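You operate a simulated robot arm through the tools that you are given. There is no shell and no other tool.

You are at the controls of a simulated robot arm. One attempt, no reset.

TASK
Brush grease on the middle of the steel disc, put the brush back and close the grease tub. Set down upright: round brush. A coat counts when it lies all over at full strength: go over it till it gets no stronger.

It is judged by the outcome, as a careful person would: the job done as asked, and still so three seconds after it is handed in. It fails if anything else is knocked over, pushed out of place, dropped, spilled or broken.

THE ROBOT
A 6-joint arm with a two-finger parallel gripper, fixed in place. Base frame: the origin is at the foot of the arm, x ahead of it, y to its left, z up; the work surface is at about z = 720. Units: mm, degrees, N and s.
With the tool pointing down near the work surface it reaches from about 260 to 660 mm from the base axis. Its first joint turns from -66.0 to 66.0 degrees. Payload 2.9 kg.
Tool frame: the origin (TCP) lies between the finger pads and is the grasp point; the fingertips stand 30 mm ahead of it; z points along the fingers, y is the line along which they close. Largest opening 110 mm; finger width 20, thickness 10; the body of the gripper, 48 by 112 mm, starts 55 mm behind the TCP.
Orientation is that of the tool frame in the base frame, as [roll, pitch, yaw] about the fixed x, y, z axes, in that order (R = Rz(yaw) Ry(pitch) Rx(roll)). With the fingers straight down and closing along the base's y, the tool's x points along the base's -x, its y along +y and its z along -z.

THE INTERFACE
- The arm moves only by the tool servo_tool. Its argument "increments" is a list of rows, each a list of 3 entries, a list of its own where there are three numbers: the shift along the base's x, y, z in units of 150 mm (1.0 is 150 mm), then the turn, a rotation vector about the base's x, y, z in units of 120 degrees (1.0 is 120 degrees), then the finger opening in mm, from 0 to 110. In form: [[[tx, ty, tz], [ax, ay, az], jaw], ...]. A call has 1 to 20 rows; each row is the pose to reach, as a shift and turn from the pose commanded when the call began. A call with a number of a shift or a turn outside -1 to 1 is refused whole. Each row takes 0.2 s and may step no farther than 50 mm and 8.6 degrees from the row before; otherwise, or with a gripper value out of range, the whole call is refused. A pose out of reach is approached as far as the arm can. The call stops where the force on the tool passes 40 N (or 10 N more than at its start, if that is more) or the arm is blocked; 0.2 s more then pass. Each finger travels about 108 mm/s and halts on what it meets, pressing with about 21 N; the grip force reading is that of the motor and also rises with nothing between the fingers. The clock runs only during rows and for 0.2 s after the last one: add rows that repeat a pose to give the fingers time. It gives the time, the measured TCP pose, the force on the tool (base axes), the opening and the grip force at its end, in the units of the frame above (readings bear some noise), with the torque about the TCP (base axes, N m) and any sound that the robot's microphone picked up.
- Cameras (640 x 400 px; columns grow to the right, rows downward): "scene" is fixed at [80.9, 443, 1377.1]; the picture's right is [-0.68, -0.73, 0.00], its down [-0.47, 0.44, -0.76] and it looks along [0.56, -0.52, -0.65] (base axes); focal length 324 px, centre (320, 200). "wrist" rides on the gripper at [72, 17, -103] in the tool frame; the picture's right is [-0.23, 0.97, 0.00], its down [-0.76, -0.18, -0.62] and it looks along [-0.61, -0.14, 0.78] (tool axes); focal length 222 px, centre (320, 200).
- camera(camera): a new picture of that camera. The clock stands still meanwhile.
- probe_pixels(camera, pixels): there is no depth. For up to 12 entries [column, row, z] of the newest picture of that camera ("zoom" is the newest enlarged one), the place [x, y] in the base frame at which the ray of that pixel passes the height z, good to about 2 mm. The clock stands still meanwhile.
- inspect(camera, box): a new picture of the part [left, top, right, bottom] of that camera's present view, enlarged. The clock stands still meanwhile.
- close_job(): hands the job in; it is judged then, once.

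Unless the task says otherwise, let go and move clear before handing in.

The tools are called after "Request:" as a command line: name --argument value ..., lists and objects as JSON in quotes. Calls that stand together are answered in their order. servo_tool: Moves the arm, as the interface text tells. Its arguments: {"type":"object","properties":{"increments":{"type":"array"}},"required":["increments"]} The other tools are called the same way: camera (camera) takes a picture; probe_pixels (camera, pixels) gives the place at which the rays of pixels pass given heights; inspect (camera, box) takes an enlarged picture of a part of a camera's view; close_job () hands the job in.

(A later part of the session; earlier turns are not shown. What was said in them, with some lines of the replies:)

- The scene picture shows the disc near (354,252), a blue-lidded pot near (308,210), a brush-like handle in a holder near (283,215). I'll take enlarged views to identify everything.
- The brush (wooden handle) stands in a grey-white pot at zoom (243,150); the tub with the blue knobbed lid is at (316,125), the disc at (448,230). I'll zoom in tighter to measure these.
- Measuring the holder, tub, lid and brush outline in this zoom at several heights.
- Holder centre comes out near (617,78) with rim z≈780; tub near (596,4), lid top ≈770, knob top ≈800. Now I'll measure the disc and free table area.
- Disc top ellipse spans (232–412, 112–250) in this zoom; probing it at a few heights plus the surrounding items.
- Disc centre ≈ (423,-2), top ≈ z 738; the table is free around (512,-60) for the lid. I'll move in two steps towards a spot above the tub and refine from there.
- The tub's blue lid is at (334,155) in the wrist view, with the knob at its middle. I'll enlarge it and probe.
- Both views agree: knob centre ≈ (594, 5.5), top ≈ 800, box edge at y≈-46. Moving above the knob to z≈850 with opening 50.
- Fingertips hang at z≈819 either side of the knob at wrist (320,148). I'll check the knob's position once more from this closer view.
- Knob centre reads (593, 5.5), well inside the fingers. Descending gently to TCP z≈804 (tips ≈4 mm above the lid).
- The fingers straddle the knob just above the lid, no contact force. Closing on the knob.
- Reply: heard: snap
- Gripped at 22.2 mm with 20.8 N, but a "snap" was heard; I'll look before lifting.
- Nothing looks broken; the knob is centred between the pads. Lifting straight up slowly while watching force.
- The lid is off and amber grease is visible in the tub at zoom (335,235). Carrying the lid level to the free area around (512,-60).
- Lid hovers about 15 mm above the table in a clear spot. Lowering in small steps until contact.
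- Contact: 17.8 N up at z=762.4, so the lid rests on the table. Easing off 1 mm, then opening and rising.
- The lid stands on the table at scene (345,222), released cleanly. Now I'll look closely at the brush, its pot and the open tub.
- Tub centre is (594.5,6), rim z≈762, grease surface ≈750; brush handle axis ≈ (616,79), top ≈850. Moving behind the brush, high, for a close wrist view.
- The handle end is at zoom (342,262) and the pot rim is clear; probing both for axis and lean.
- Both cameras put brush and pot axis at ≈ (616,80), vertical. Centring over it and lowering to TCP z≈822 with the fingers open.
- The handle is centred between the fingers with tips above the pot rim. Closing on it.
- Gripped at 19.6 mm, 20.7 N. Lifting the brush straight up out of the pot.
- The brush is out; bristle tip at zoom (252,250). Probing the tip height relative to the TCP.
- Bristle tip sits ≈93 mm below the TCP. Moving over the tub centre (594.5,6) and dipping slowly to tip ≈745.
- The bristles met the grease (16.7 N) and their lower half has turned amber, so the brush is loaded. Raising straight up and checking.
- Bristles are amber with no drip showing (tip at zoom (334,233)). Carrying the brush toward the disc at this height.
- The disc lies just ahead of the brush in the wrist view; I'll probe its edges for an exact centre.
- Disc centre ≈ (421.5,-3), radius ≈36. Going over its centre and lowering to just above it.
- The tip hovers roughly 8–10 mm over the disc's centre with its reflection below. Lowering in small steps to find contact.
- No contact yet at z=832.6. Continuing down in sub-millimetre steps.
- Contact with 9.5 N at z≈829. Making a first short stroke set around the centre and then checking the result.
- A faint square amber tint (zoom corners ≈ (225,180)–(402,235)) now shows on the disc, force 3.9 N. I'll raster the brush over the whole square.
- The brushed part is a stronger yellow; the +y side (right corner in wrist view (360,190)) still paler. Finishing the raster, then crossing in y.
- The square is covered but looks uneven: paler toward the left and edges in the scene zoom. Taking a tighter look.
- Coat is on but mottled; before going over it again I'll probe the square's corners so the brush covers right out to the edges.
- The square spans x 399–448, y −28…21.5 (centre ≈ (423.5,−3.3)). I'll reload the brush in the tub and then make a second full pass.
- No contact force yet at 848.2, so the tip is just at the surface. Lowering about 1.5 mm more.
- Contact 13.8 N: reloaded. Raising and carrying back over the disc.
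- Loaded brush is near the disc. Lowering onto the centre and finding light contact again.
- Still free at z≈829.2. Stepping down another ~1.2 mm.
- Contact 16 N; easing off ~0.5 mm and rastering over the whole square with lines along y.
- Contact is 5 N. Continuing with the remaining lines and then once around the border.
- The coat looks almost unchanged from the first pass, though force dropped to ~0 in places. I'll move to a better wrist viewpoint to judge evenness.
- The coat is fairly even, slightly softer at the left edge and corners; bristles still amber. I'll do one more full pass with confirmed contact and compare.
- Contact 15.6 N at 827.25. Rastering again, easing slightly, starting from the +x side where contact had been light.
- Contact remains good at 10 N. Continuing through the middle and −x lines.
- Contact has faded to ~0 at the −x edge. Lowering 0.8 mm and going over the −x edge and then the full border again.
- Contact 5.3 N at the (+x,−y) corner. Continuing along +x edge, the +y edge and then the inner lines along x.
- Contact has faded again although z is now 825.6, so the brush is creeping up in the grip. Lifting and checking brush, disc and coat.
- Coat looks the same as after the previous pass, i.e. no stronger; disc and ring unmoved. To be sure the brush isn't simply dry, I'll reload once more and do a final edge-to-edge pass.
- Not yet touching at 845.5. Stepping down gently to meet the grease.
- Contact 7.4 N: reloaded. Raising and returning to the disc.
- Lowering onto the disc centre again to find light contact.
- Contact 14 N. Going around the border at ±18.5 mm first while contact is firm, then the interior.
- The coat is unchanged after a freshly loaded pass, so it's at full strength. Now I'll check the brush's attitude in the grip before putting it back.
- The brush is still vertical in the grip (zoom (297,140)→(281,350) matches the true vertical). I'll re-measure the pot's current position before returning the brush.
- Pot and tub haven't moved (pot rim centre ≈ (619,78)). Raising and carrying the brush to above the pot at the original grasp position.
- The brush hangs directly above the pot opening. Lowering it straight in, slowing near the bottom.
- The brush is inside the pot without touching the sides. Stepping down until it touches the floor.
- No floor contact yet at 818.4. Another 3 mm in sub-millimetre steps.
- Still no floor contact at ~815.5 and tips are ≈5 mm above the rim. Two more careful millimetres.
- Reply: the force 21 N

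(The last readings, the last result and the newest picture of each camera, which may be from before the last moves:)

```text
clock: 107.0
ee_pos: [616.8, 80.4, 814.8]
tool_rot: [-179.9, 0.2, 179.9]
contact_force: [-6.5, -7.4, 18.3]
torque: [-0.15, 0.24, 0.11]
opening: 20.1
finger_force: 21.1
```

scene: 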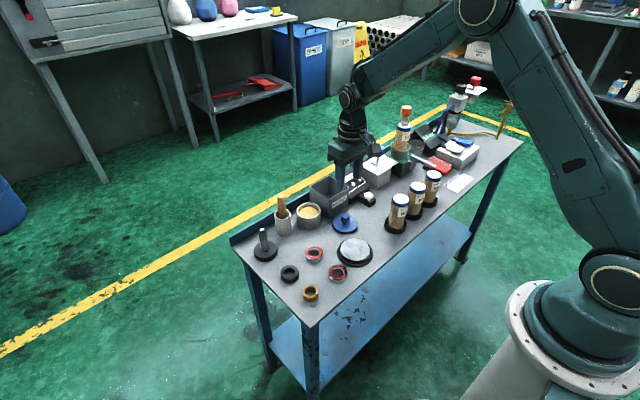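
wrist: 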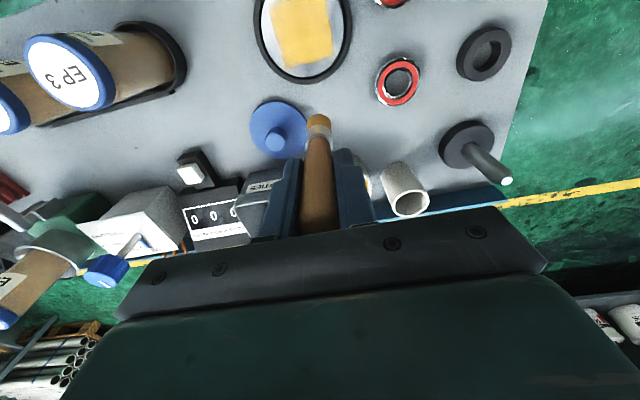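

Contact 18 N — the brush is on the pot floor. Easing up 0.7 mm, then opening the fingers only moderately and rising.

Request:
servo_tool --increments '[[[0, 0, 0.004], [0, 0, 0], 8], [[0, 0, 0.005], [0, 0, 0], 8], [[0, 0, 0.005], [0, 0, 0], 24], [[0, 0, 0.005], [0, 0, 0], 32], [[0, 0, 0.005], [0, 0, 0], 44], [[0, 0, 0.005], [0, 0, 0], 50], [[0, 0, 0.005], [0, 0, 0], 50]]'

Request:
inspect --camera "scene" --box '[265, 185, 325, 245]'

Request:
inspect --camera "wrist" --box '[250, 60, 390, 180]'

```text
clock: 108.6
ee_pos: [615.6, 81.3, 815.0]
tool_rot: [180.0, 0.0, -179.9]
contact_force: [-3.1, 14.5, 20.9]
torque: [0.08, 0.12, 0.0]
opening: 42.8
finger_force: 0.1
```

```text
6.67 times, centred on (295, 215) of scene
```

zoom: 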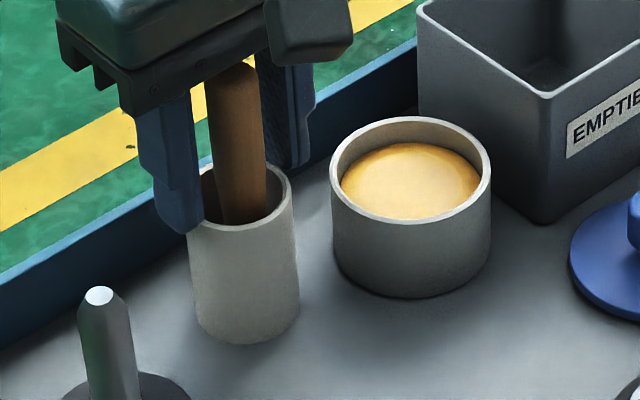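

```text
3.33 times, centred on (320, 120) of wrist
```

zoom: 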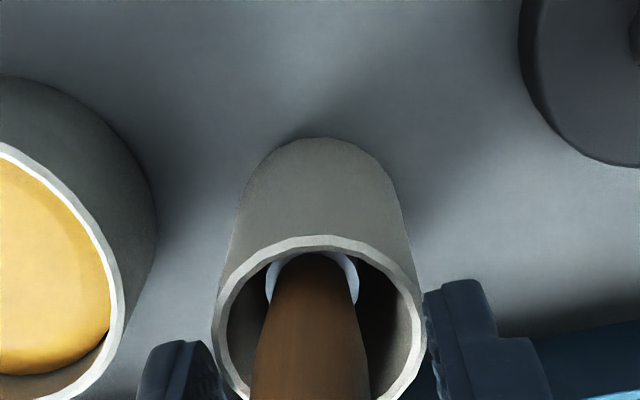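

The fingertips (z≈785) are touching the pot rim — 21 N up, 14 N sideways — but pot and brush look upright and in place. Rising straight up to clear it, holding the opening.

Request:
servo_tool --increments '[[[0, 0, 0.01], [0, 0, 0], 43], [[0, 0, 0.02], [0, 0, 0], 43], [[0, 0, 0.035], [0, 0, 0], 43], [[0, 0, 0.05], [0, 0, 0], 43], [[0, 0, 0.05], [0, 0, 0], 43]]'

Request:
inspect --camera "scene" --box '[265, 185, 325, 245]'

Request:
inspect --camera "wrist" --box '[250, 60, 390, 180]'

```text
clock: 109.8
ee_pos: [616.3, 78.0, 821.5]
tool_rot: [180.0, 0.0, -180.0]
contact_force: [0.3, 0.0, 0.3]
torque: [0.0, 0.01, -0.02]
opening: 42.9
finger_force: 0.0
```

```text
6.67 times, centred on (295, 215) of scene
```

zoom: 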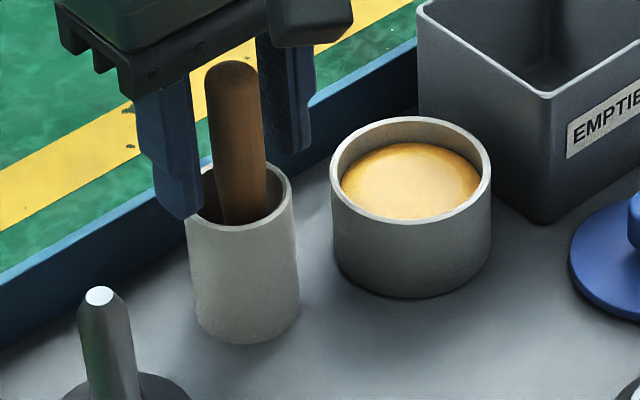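

```text
3.33 times, centred on (320, 120) of wrist
```

zoom: 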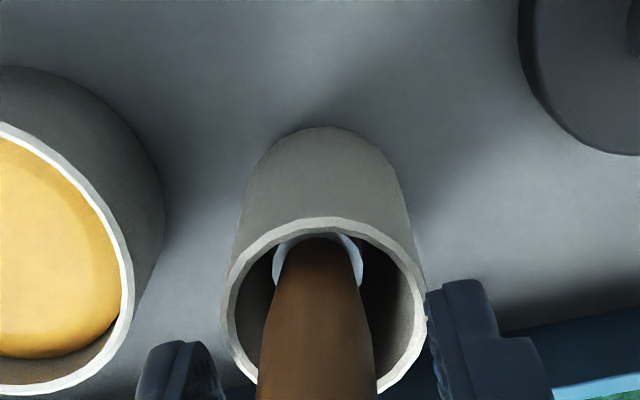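

Clear now: forces zero, brush upright in its pot and the pot unmoved. Rising above the handle.

Request:
servo_tool --increments '[[[0, 0, 0.05], [0, 0, 0], 46], [[0, 0, 0.15], [0, 0, 0], 50], [[0, 0, 0.28], [0, 0, 0], 50], [[0, 0, 0.42], [0, 0, 0], 50], [[0, 0, 0.55], [0, 0, 0], 50], [[0, 0, 0.6], [0, 0, 0], 50], [[0, 0, 0.6], [0, 0, 0], 50]]'

Request:
inspect --camera "scene" --box '[265, 165, 375, 245]'

Request:
camera --camera "wrist"

```text
clock: 111.4
ee_pos: [616.0, 79.2, 910.9]
tool_rot: [-180.0, 0.1, 180.0]
contact_force: [-0.7, -0.2, -1.2]
torque: [0.02, -0.03, 0.01]
opening: 50.0
finger_force: 0.1
```

```text
5.00 times, centred on (320, 205) of scene
```

zoom: 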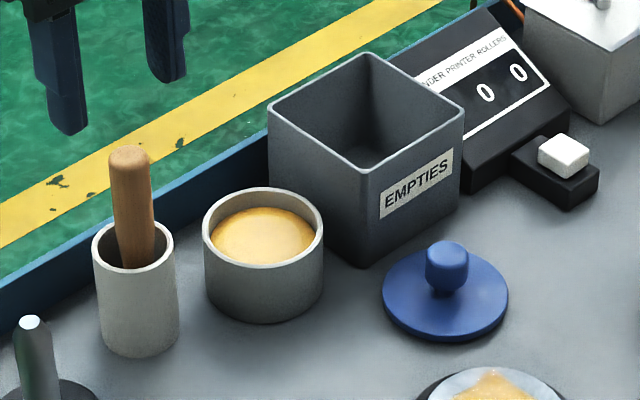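

```text
taken
```

wrist: 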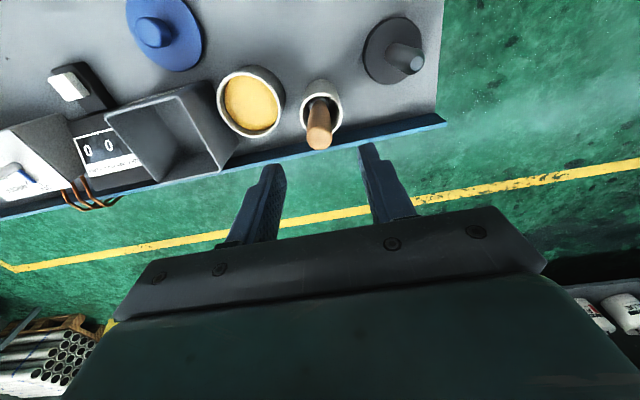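

Brush stands upright in the pot and the lid waits at scene zoom (445,290). Moving high over to the lid.

Request:
servo_tool --increments '[[[-0.05, -0.1, 0.0], [0, 0, 0], 50], [[-0.18, -0.28, 0.0], [0, 0, 0], 50], [[-0.34, -0.5, 0.0], [0, 0, 0], 50], [[-0.5, -0.7, -0.05], [0, 0, 0], 50], [[-0.65, -0.88, -0.12], [0, 0, 0], 50], [[-0.698, -0.929, -0.22], [0, 0, 0], 50], [[-0.698, -0.929, -0.4], [0, 0, 0], 50], [[-0.698, -0.929, -0.55], [0, 0, 0], 50], [[-0.698, -0.929, -0.6], [0, 0, 0], 50], [[-0.698, -0.929, -0.6], [0, 0, 0], 50]]'

Request:
inspect --camera "wrist" --box '[240, 60, 400, 190]'

Request:
inspect --camera "scene" --box '[305, 185, 385, 255]'

```text
clock: 113.6
ee_pos: [511.9, -61.5, 821.9]
tool_rot: [-180.0, 0.1, 180.0]
contact_force: [-0.6, 0.1, 0.1]
torque: [0.01, 0.01, -0.02]
opening: 50.2
finger_force: 0.0
```

```text
3.08 times, centred on (320, 125) of wrist
```

zoom: 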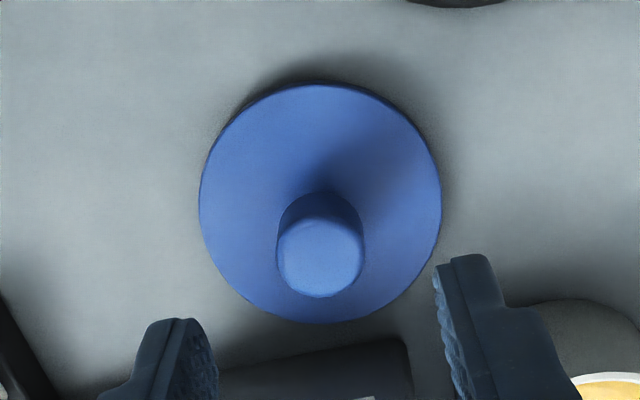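

```text
5.71 times, centred on (345, 220) of scene
```

zoom: 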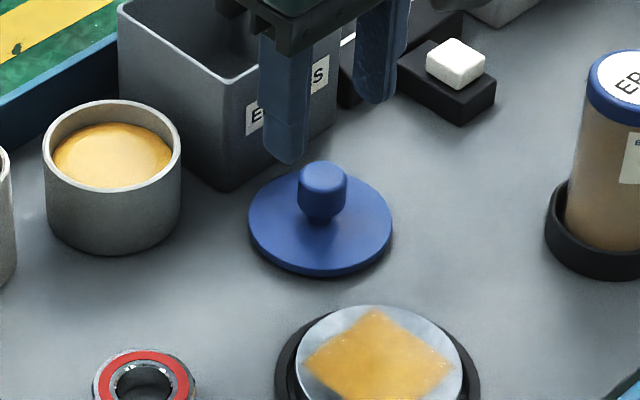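

The knob is centred between the fingers (wrist zoom (320,255)). Descending to grasp height z≈763.5 and closing.

Request:
servo_tool --increments '[[[0, 0, -0.1], [0, 0, 0], 50], [[0, 0, -0.2], [0, 0, 0], 50], [[0, 0, -0.29], [0, 0, 0], 50], [[0, 0, -0.35], [0, 0, 0], 50], [[0, 0, -0.38], [0, 0, 0], 50], [[0, 0, -0.392], [0, 0, 0], 50], [[0, 0, -0.392], [0, 0, 0], 50]]'

Request:
servo_tool --increments '[[[0, 0, 0], [0, 0, 0], 32], [[0, 0, 0], [0, 0, 0], 20], [[0, 0, 0], [0, 0, 0], 10], [[0, 0, 0], [0, 0, 0], 10]]'

Request:
inspect --camera "scene" --box '[305, 185, 385, 255]'

```text
clock: 115.2
ee_pos: [511.6, -61.0, 763.9]
tool_rot: [180.0, 0.0, 180.0]
contact_force: [-0.4, -0.2, 0.1]
torque: [0.0, -0.02, -0.01]
opening: 50.2
finger_force: 0.0
```

```text
clock: 116.2
ee_pos: [510.6, -60.0, 763.2]
tool_rot: [179.9, 0.0, -180.0]
contact_force: [-0.5, 0.5, -0.1]
torque: [-0.01, -0.03, 0.0]
opening: 21.9
finger_force: 21.2
```

```text
5.71 times, centred on (345, 220) of scene
```

zoom: 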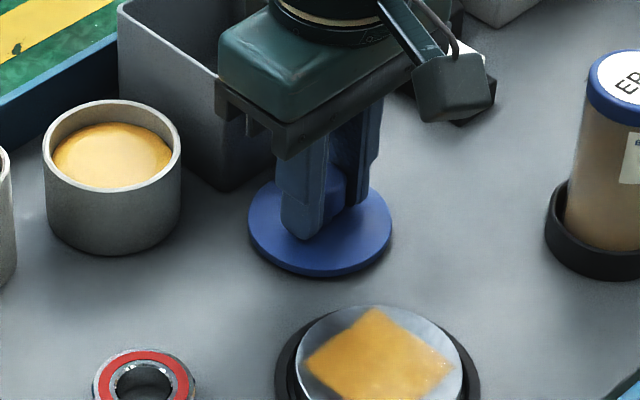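

Gripped the knob (21.9 mm, 21 N). Lifting and carrying the lid back above the tub.

Request:
servo_tool --increments '[[[0, 0, 0.04], [0, 0, 0], 10], [[0, 0, 0.14], [0, 0, 0], 10], [[0, 0, 0.28], [0, 0, 0], 10], [[0, 0, 0.44], [0, 0, 0], 10], [[0, 0, 0.6], [0, 0, 0], 10], [[0.05, 0.04, 0.7], [0, 0, 0], 10], [[0.16, 0.13, 0.72], [0, 0, 0], 10], [[0.29, 0.23, 0.72], [0, 0, 0], 10], [[0.42, 0.335, 0.72], [0, 0, 0], 10], [[0.52, 0.415, 0.72], [0, 0, 0], 10], [[0.547, 0.437, 0.7], [0, 0, 0], 10], [[0.547, 0.437, 0.6], [0, 0, 0], 10], [[0.547, 0.437, 0.5], [0, 0, 0], 10], [[0.547, 0.437, 0.4], [0, 0, 0], 10], [[0.547, 0.437, 0.4], [0, 0, 0], 10]]'

Request:
inspect --camera "scene" --box '[265, 175, 345, 245]'

Request:
inspect --camera "wrist" --box '[240, 60, 400, 190]'

```text
clock: 119.4
ee_pos: [594.4, 4.1, 822.0]
tool_rot: [-179.9, 0.1, -180.0]
contact_force: [-0.4, -0.9, 0.1]
torque: [-0.01, -0.02, -0.02]
opening: 22.0
finger_force: 21.4
```

```text
5.71 times, centred on (305, 210) of scene
```

zoom: 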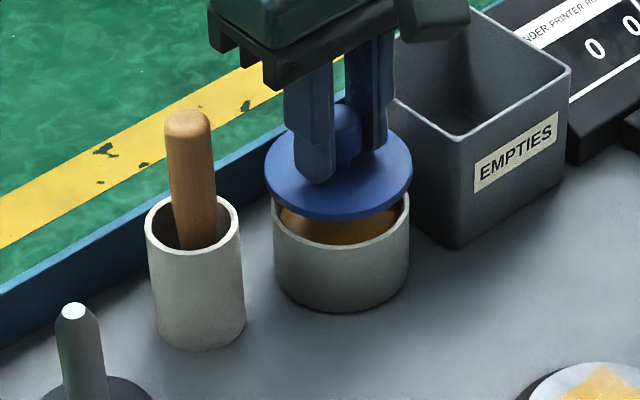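

```text
3.08 times, centred on (320, 125) of wrist
```

zoom: 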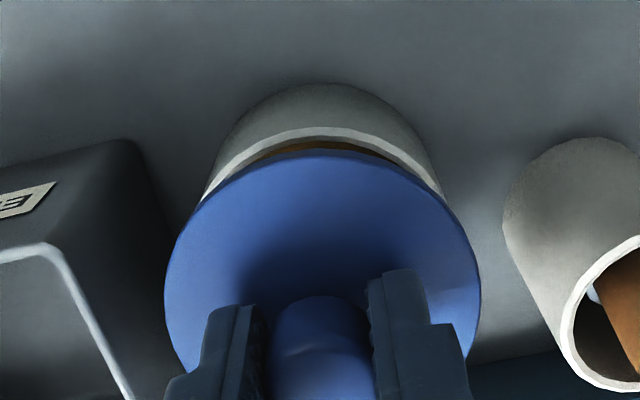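

Lid is aligned above the tub (lid 264–412 vs rim 272–409 in zoom). Lowering gently onto it.

Request:
servo_tool --increments '[[[0, 0, -0.03], [0, 0, 0], 10], [[0, 0, -0.06], [0, 0, 0], 10], [[0, 0, -0.085], [0, 0, 0], 10], [[0, 0, -0.1], [0, 0, 0], 10], [[0, 0, -0.11], [0, 0, 0], 10], [[0, 0, -0.115], [0, 0, 0], 10], [[0, 0, -0.115], [0, 0, 0], 10]]'

Request:
inspect --camera "scene" --box '[265, 185, 345, 245]'

```text
clock: 121.0
ee_pos: [592.6, 5.3, 807.1]
tool_rot: [-179.9, 0.0, 179.9]
contact_force: [0.1, 0.5, -1.5]
torque: [-0.03, 0.04, 0.01]
opening: 22.2
finger_force: 21.0
```

```text
6.67 times, centred on (305, 215) of scene
```

zoom: 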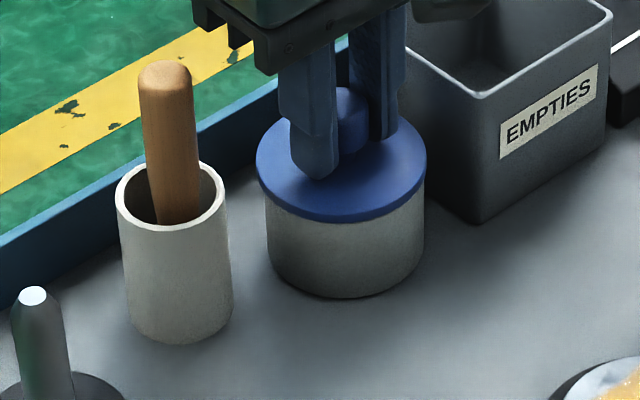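

Lid is at the rim, no force yet. Stepping down until it seats.

Request:
servo_tool --increments '[[[0, 0, -0.004], [0, 0, 0], 10], [[0, 0, -0.008], [0, 0, 0], 10], [[0, 0, -0.012], [0, 0, 0], 10], [[0, 0, -0.012], [0, 0, 0], 10]]'

```text
clock: 122.0
ee_pos: [592.8, 4.9, 803.6]
tool_rot: [180.0, 0.0, 180.0]
contact_force: [-7.9, -1.3, 10.3]
torque: [-0.03, 0.24, 0.03]
opening: 22.4
finger_force: 21.0
heard: snap
```

A "snap" was heard with 10 N contact: the lid has seated. Checking the picture, then releasing.

Request:
servo_tool --increments '[[[0, 0, 0], [0, 0, 0], 10], [[0, 0, 0], [0, 0, 0], 30], [[0, 0, 0], [0, 0, 0], 46], [[0, 0, 0], [0, 0, 0], 50], [[0, 0, 0], [0, 0, 0], 50]]'

Request:
inspect --camera "scene" --box '[265, 185, 345, 245]'

```text
clock: 123.2
ee_pos: [592.7, 4.8, 802.4]
tool_rot: [-179.9, 0.0, -180.0]
contact_force: [0.2, 0.0, 0.2]
torque: [-0.03, -0.01, -0.03]
opening: 50.0
finger_force: 0.1
```

```text
6.67 times, centred on (305, 215) of scene
```

zoom: 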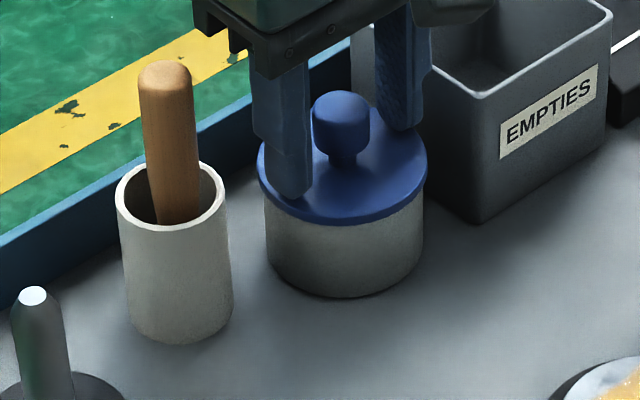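

The lid sits level on the tub (257–428, as at the start) and the fingers are open. Rising straight up and moving clear.

Request:
servo_tool --increments '[[[0, 0, 0.06], [0, 0, 0], 50], [[0, 0, 0.2], [0, 0, 0], 50], [[0, 0, 0.4], [0, 0, 0], 50], [[0, 0, 0.6], [0, 0, 0], 50], [[0, 0, 0.8], [0, 0, 0], 50], [[-0.1, 0, 0.95], [0, 0, 0], 50], [[-0.35, -0.02, 0.98], [0, 0, 0], 50], [[-0.6, -0.04, 0.98], [0, 0, 0], 50], [[-0.85, -0.05, 0.98], [0, 0, 0], 50], [[-0.98, -0.05, 0.98], [0, 0, 0], 50], [[-0.98, -0.05, 0.98], [0, 0, 0], 50]]'

Request:
camera --camera "scene"

Request:
camera --camera "wrist"

Request:
inspect --camera "scene" --box '[230, 170, 390, 310]'

Request:
inspect --camera "scene" --box '[337, 234, 373, 266]'

```text
clock: 125.6
ee_pos: [445.5, -2.0, 951.5]
tool_rot: [-179.9, -0.1, -180.0]
contact_force: [0.5, 0.2, 0.2]
torque: [0.01, -0.01, 0.02]
opening: 50.1
finger_force: 0.2
```

```text
taken
```

scene: 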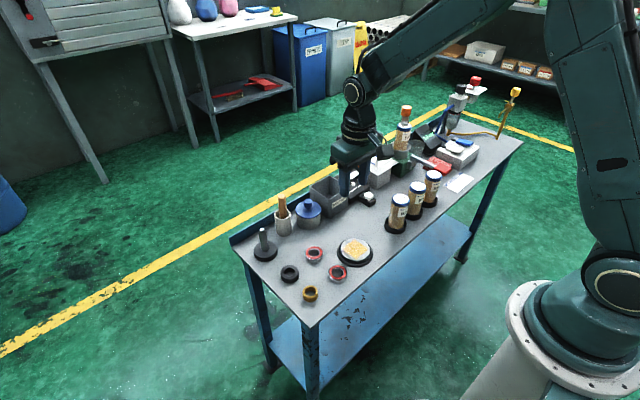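

```text
taken
```

wrist: 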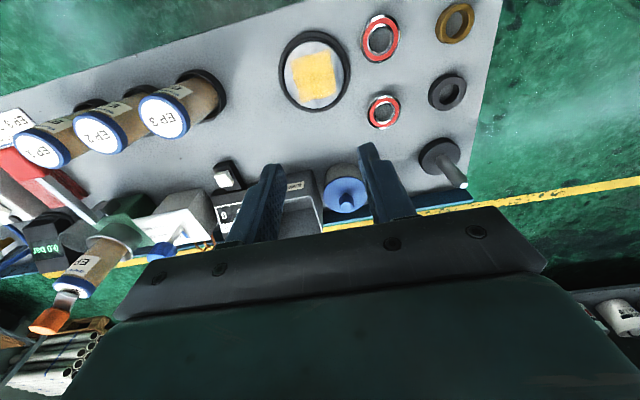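

```text
2.86 times, centred on (310, 240) of scene
```

zoom: 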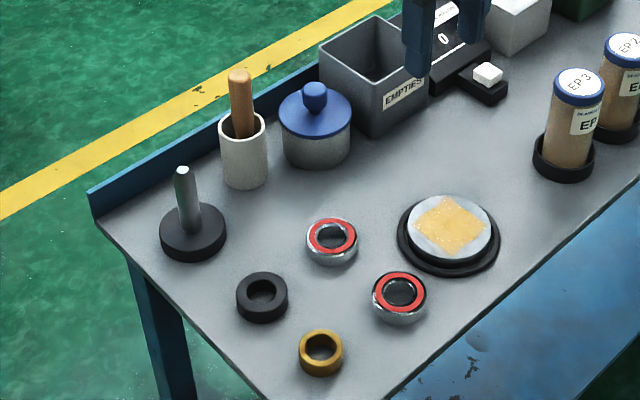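

```text
12.50 times, centred on (355, 250) of scene
```

zoom: 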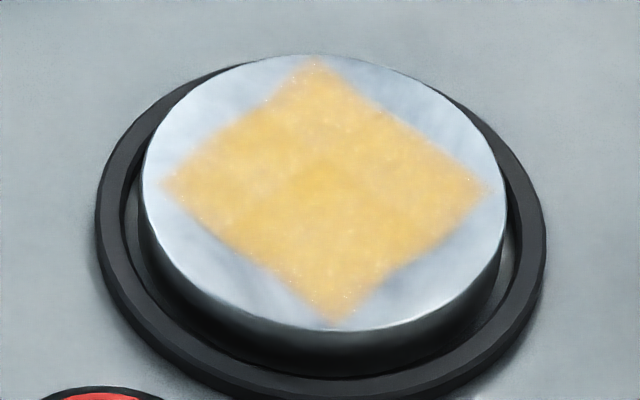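

All is in place: brush upright in its pot (zoom (240,100)), lid seated on the tub (315,120), even coat on the disc (450,225), no drips, other items unmoved, gripper clear. Handing in.

Request:
close_job

```text
The job is handed in.
```

The job is handed in: the middle of the steel disc is greased, the brush is back upright in its pot, and the lid is on the grease tub.

- **Coat:** it covers a square of about 50 mm in the middle of the disc. I went over it four times, reloading the brush before the second and last passes. It looked no stronger after the first pass, even with a freshly loaded brush, so I took it to be at full strength. I judged that by eye from the camera pictures.
- **Brush:** while I set it back, the fingertips pressed on the pot rim until the arm stopped itself. I lifted clear, and the pot and brush were still upright and in the same place.
- **Tub:** I heard a snap as the lid seated, and it sits where it was at the start.

In the last pictures nothing else had moved and there were no drips. The gripper was open and clear of everything.
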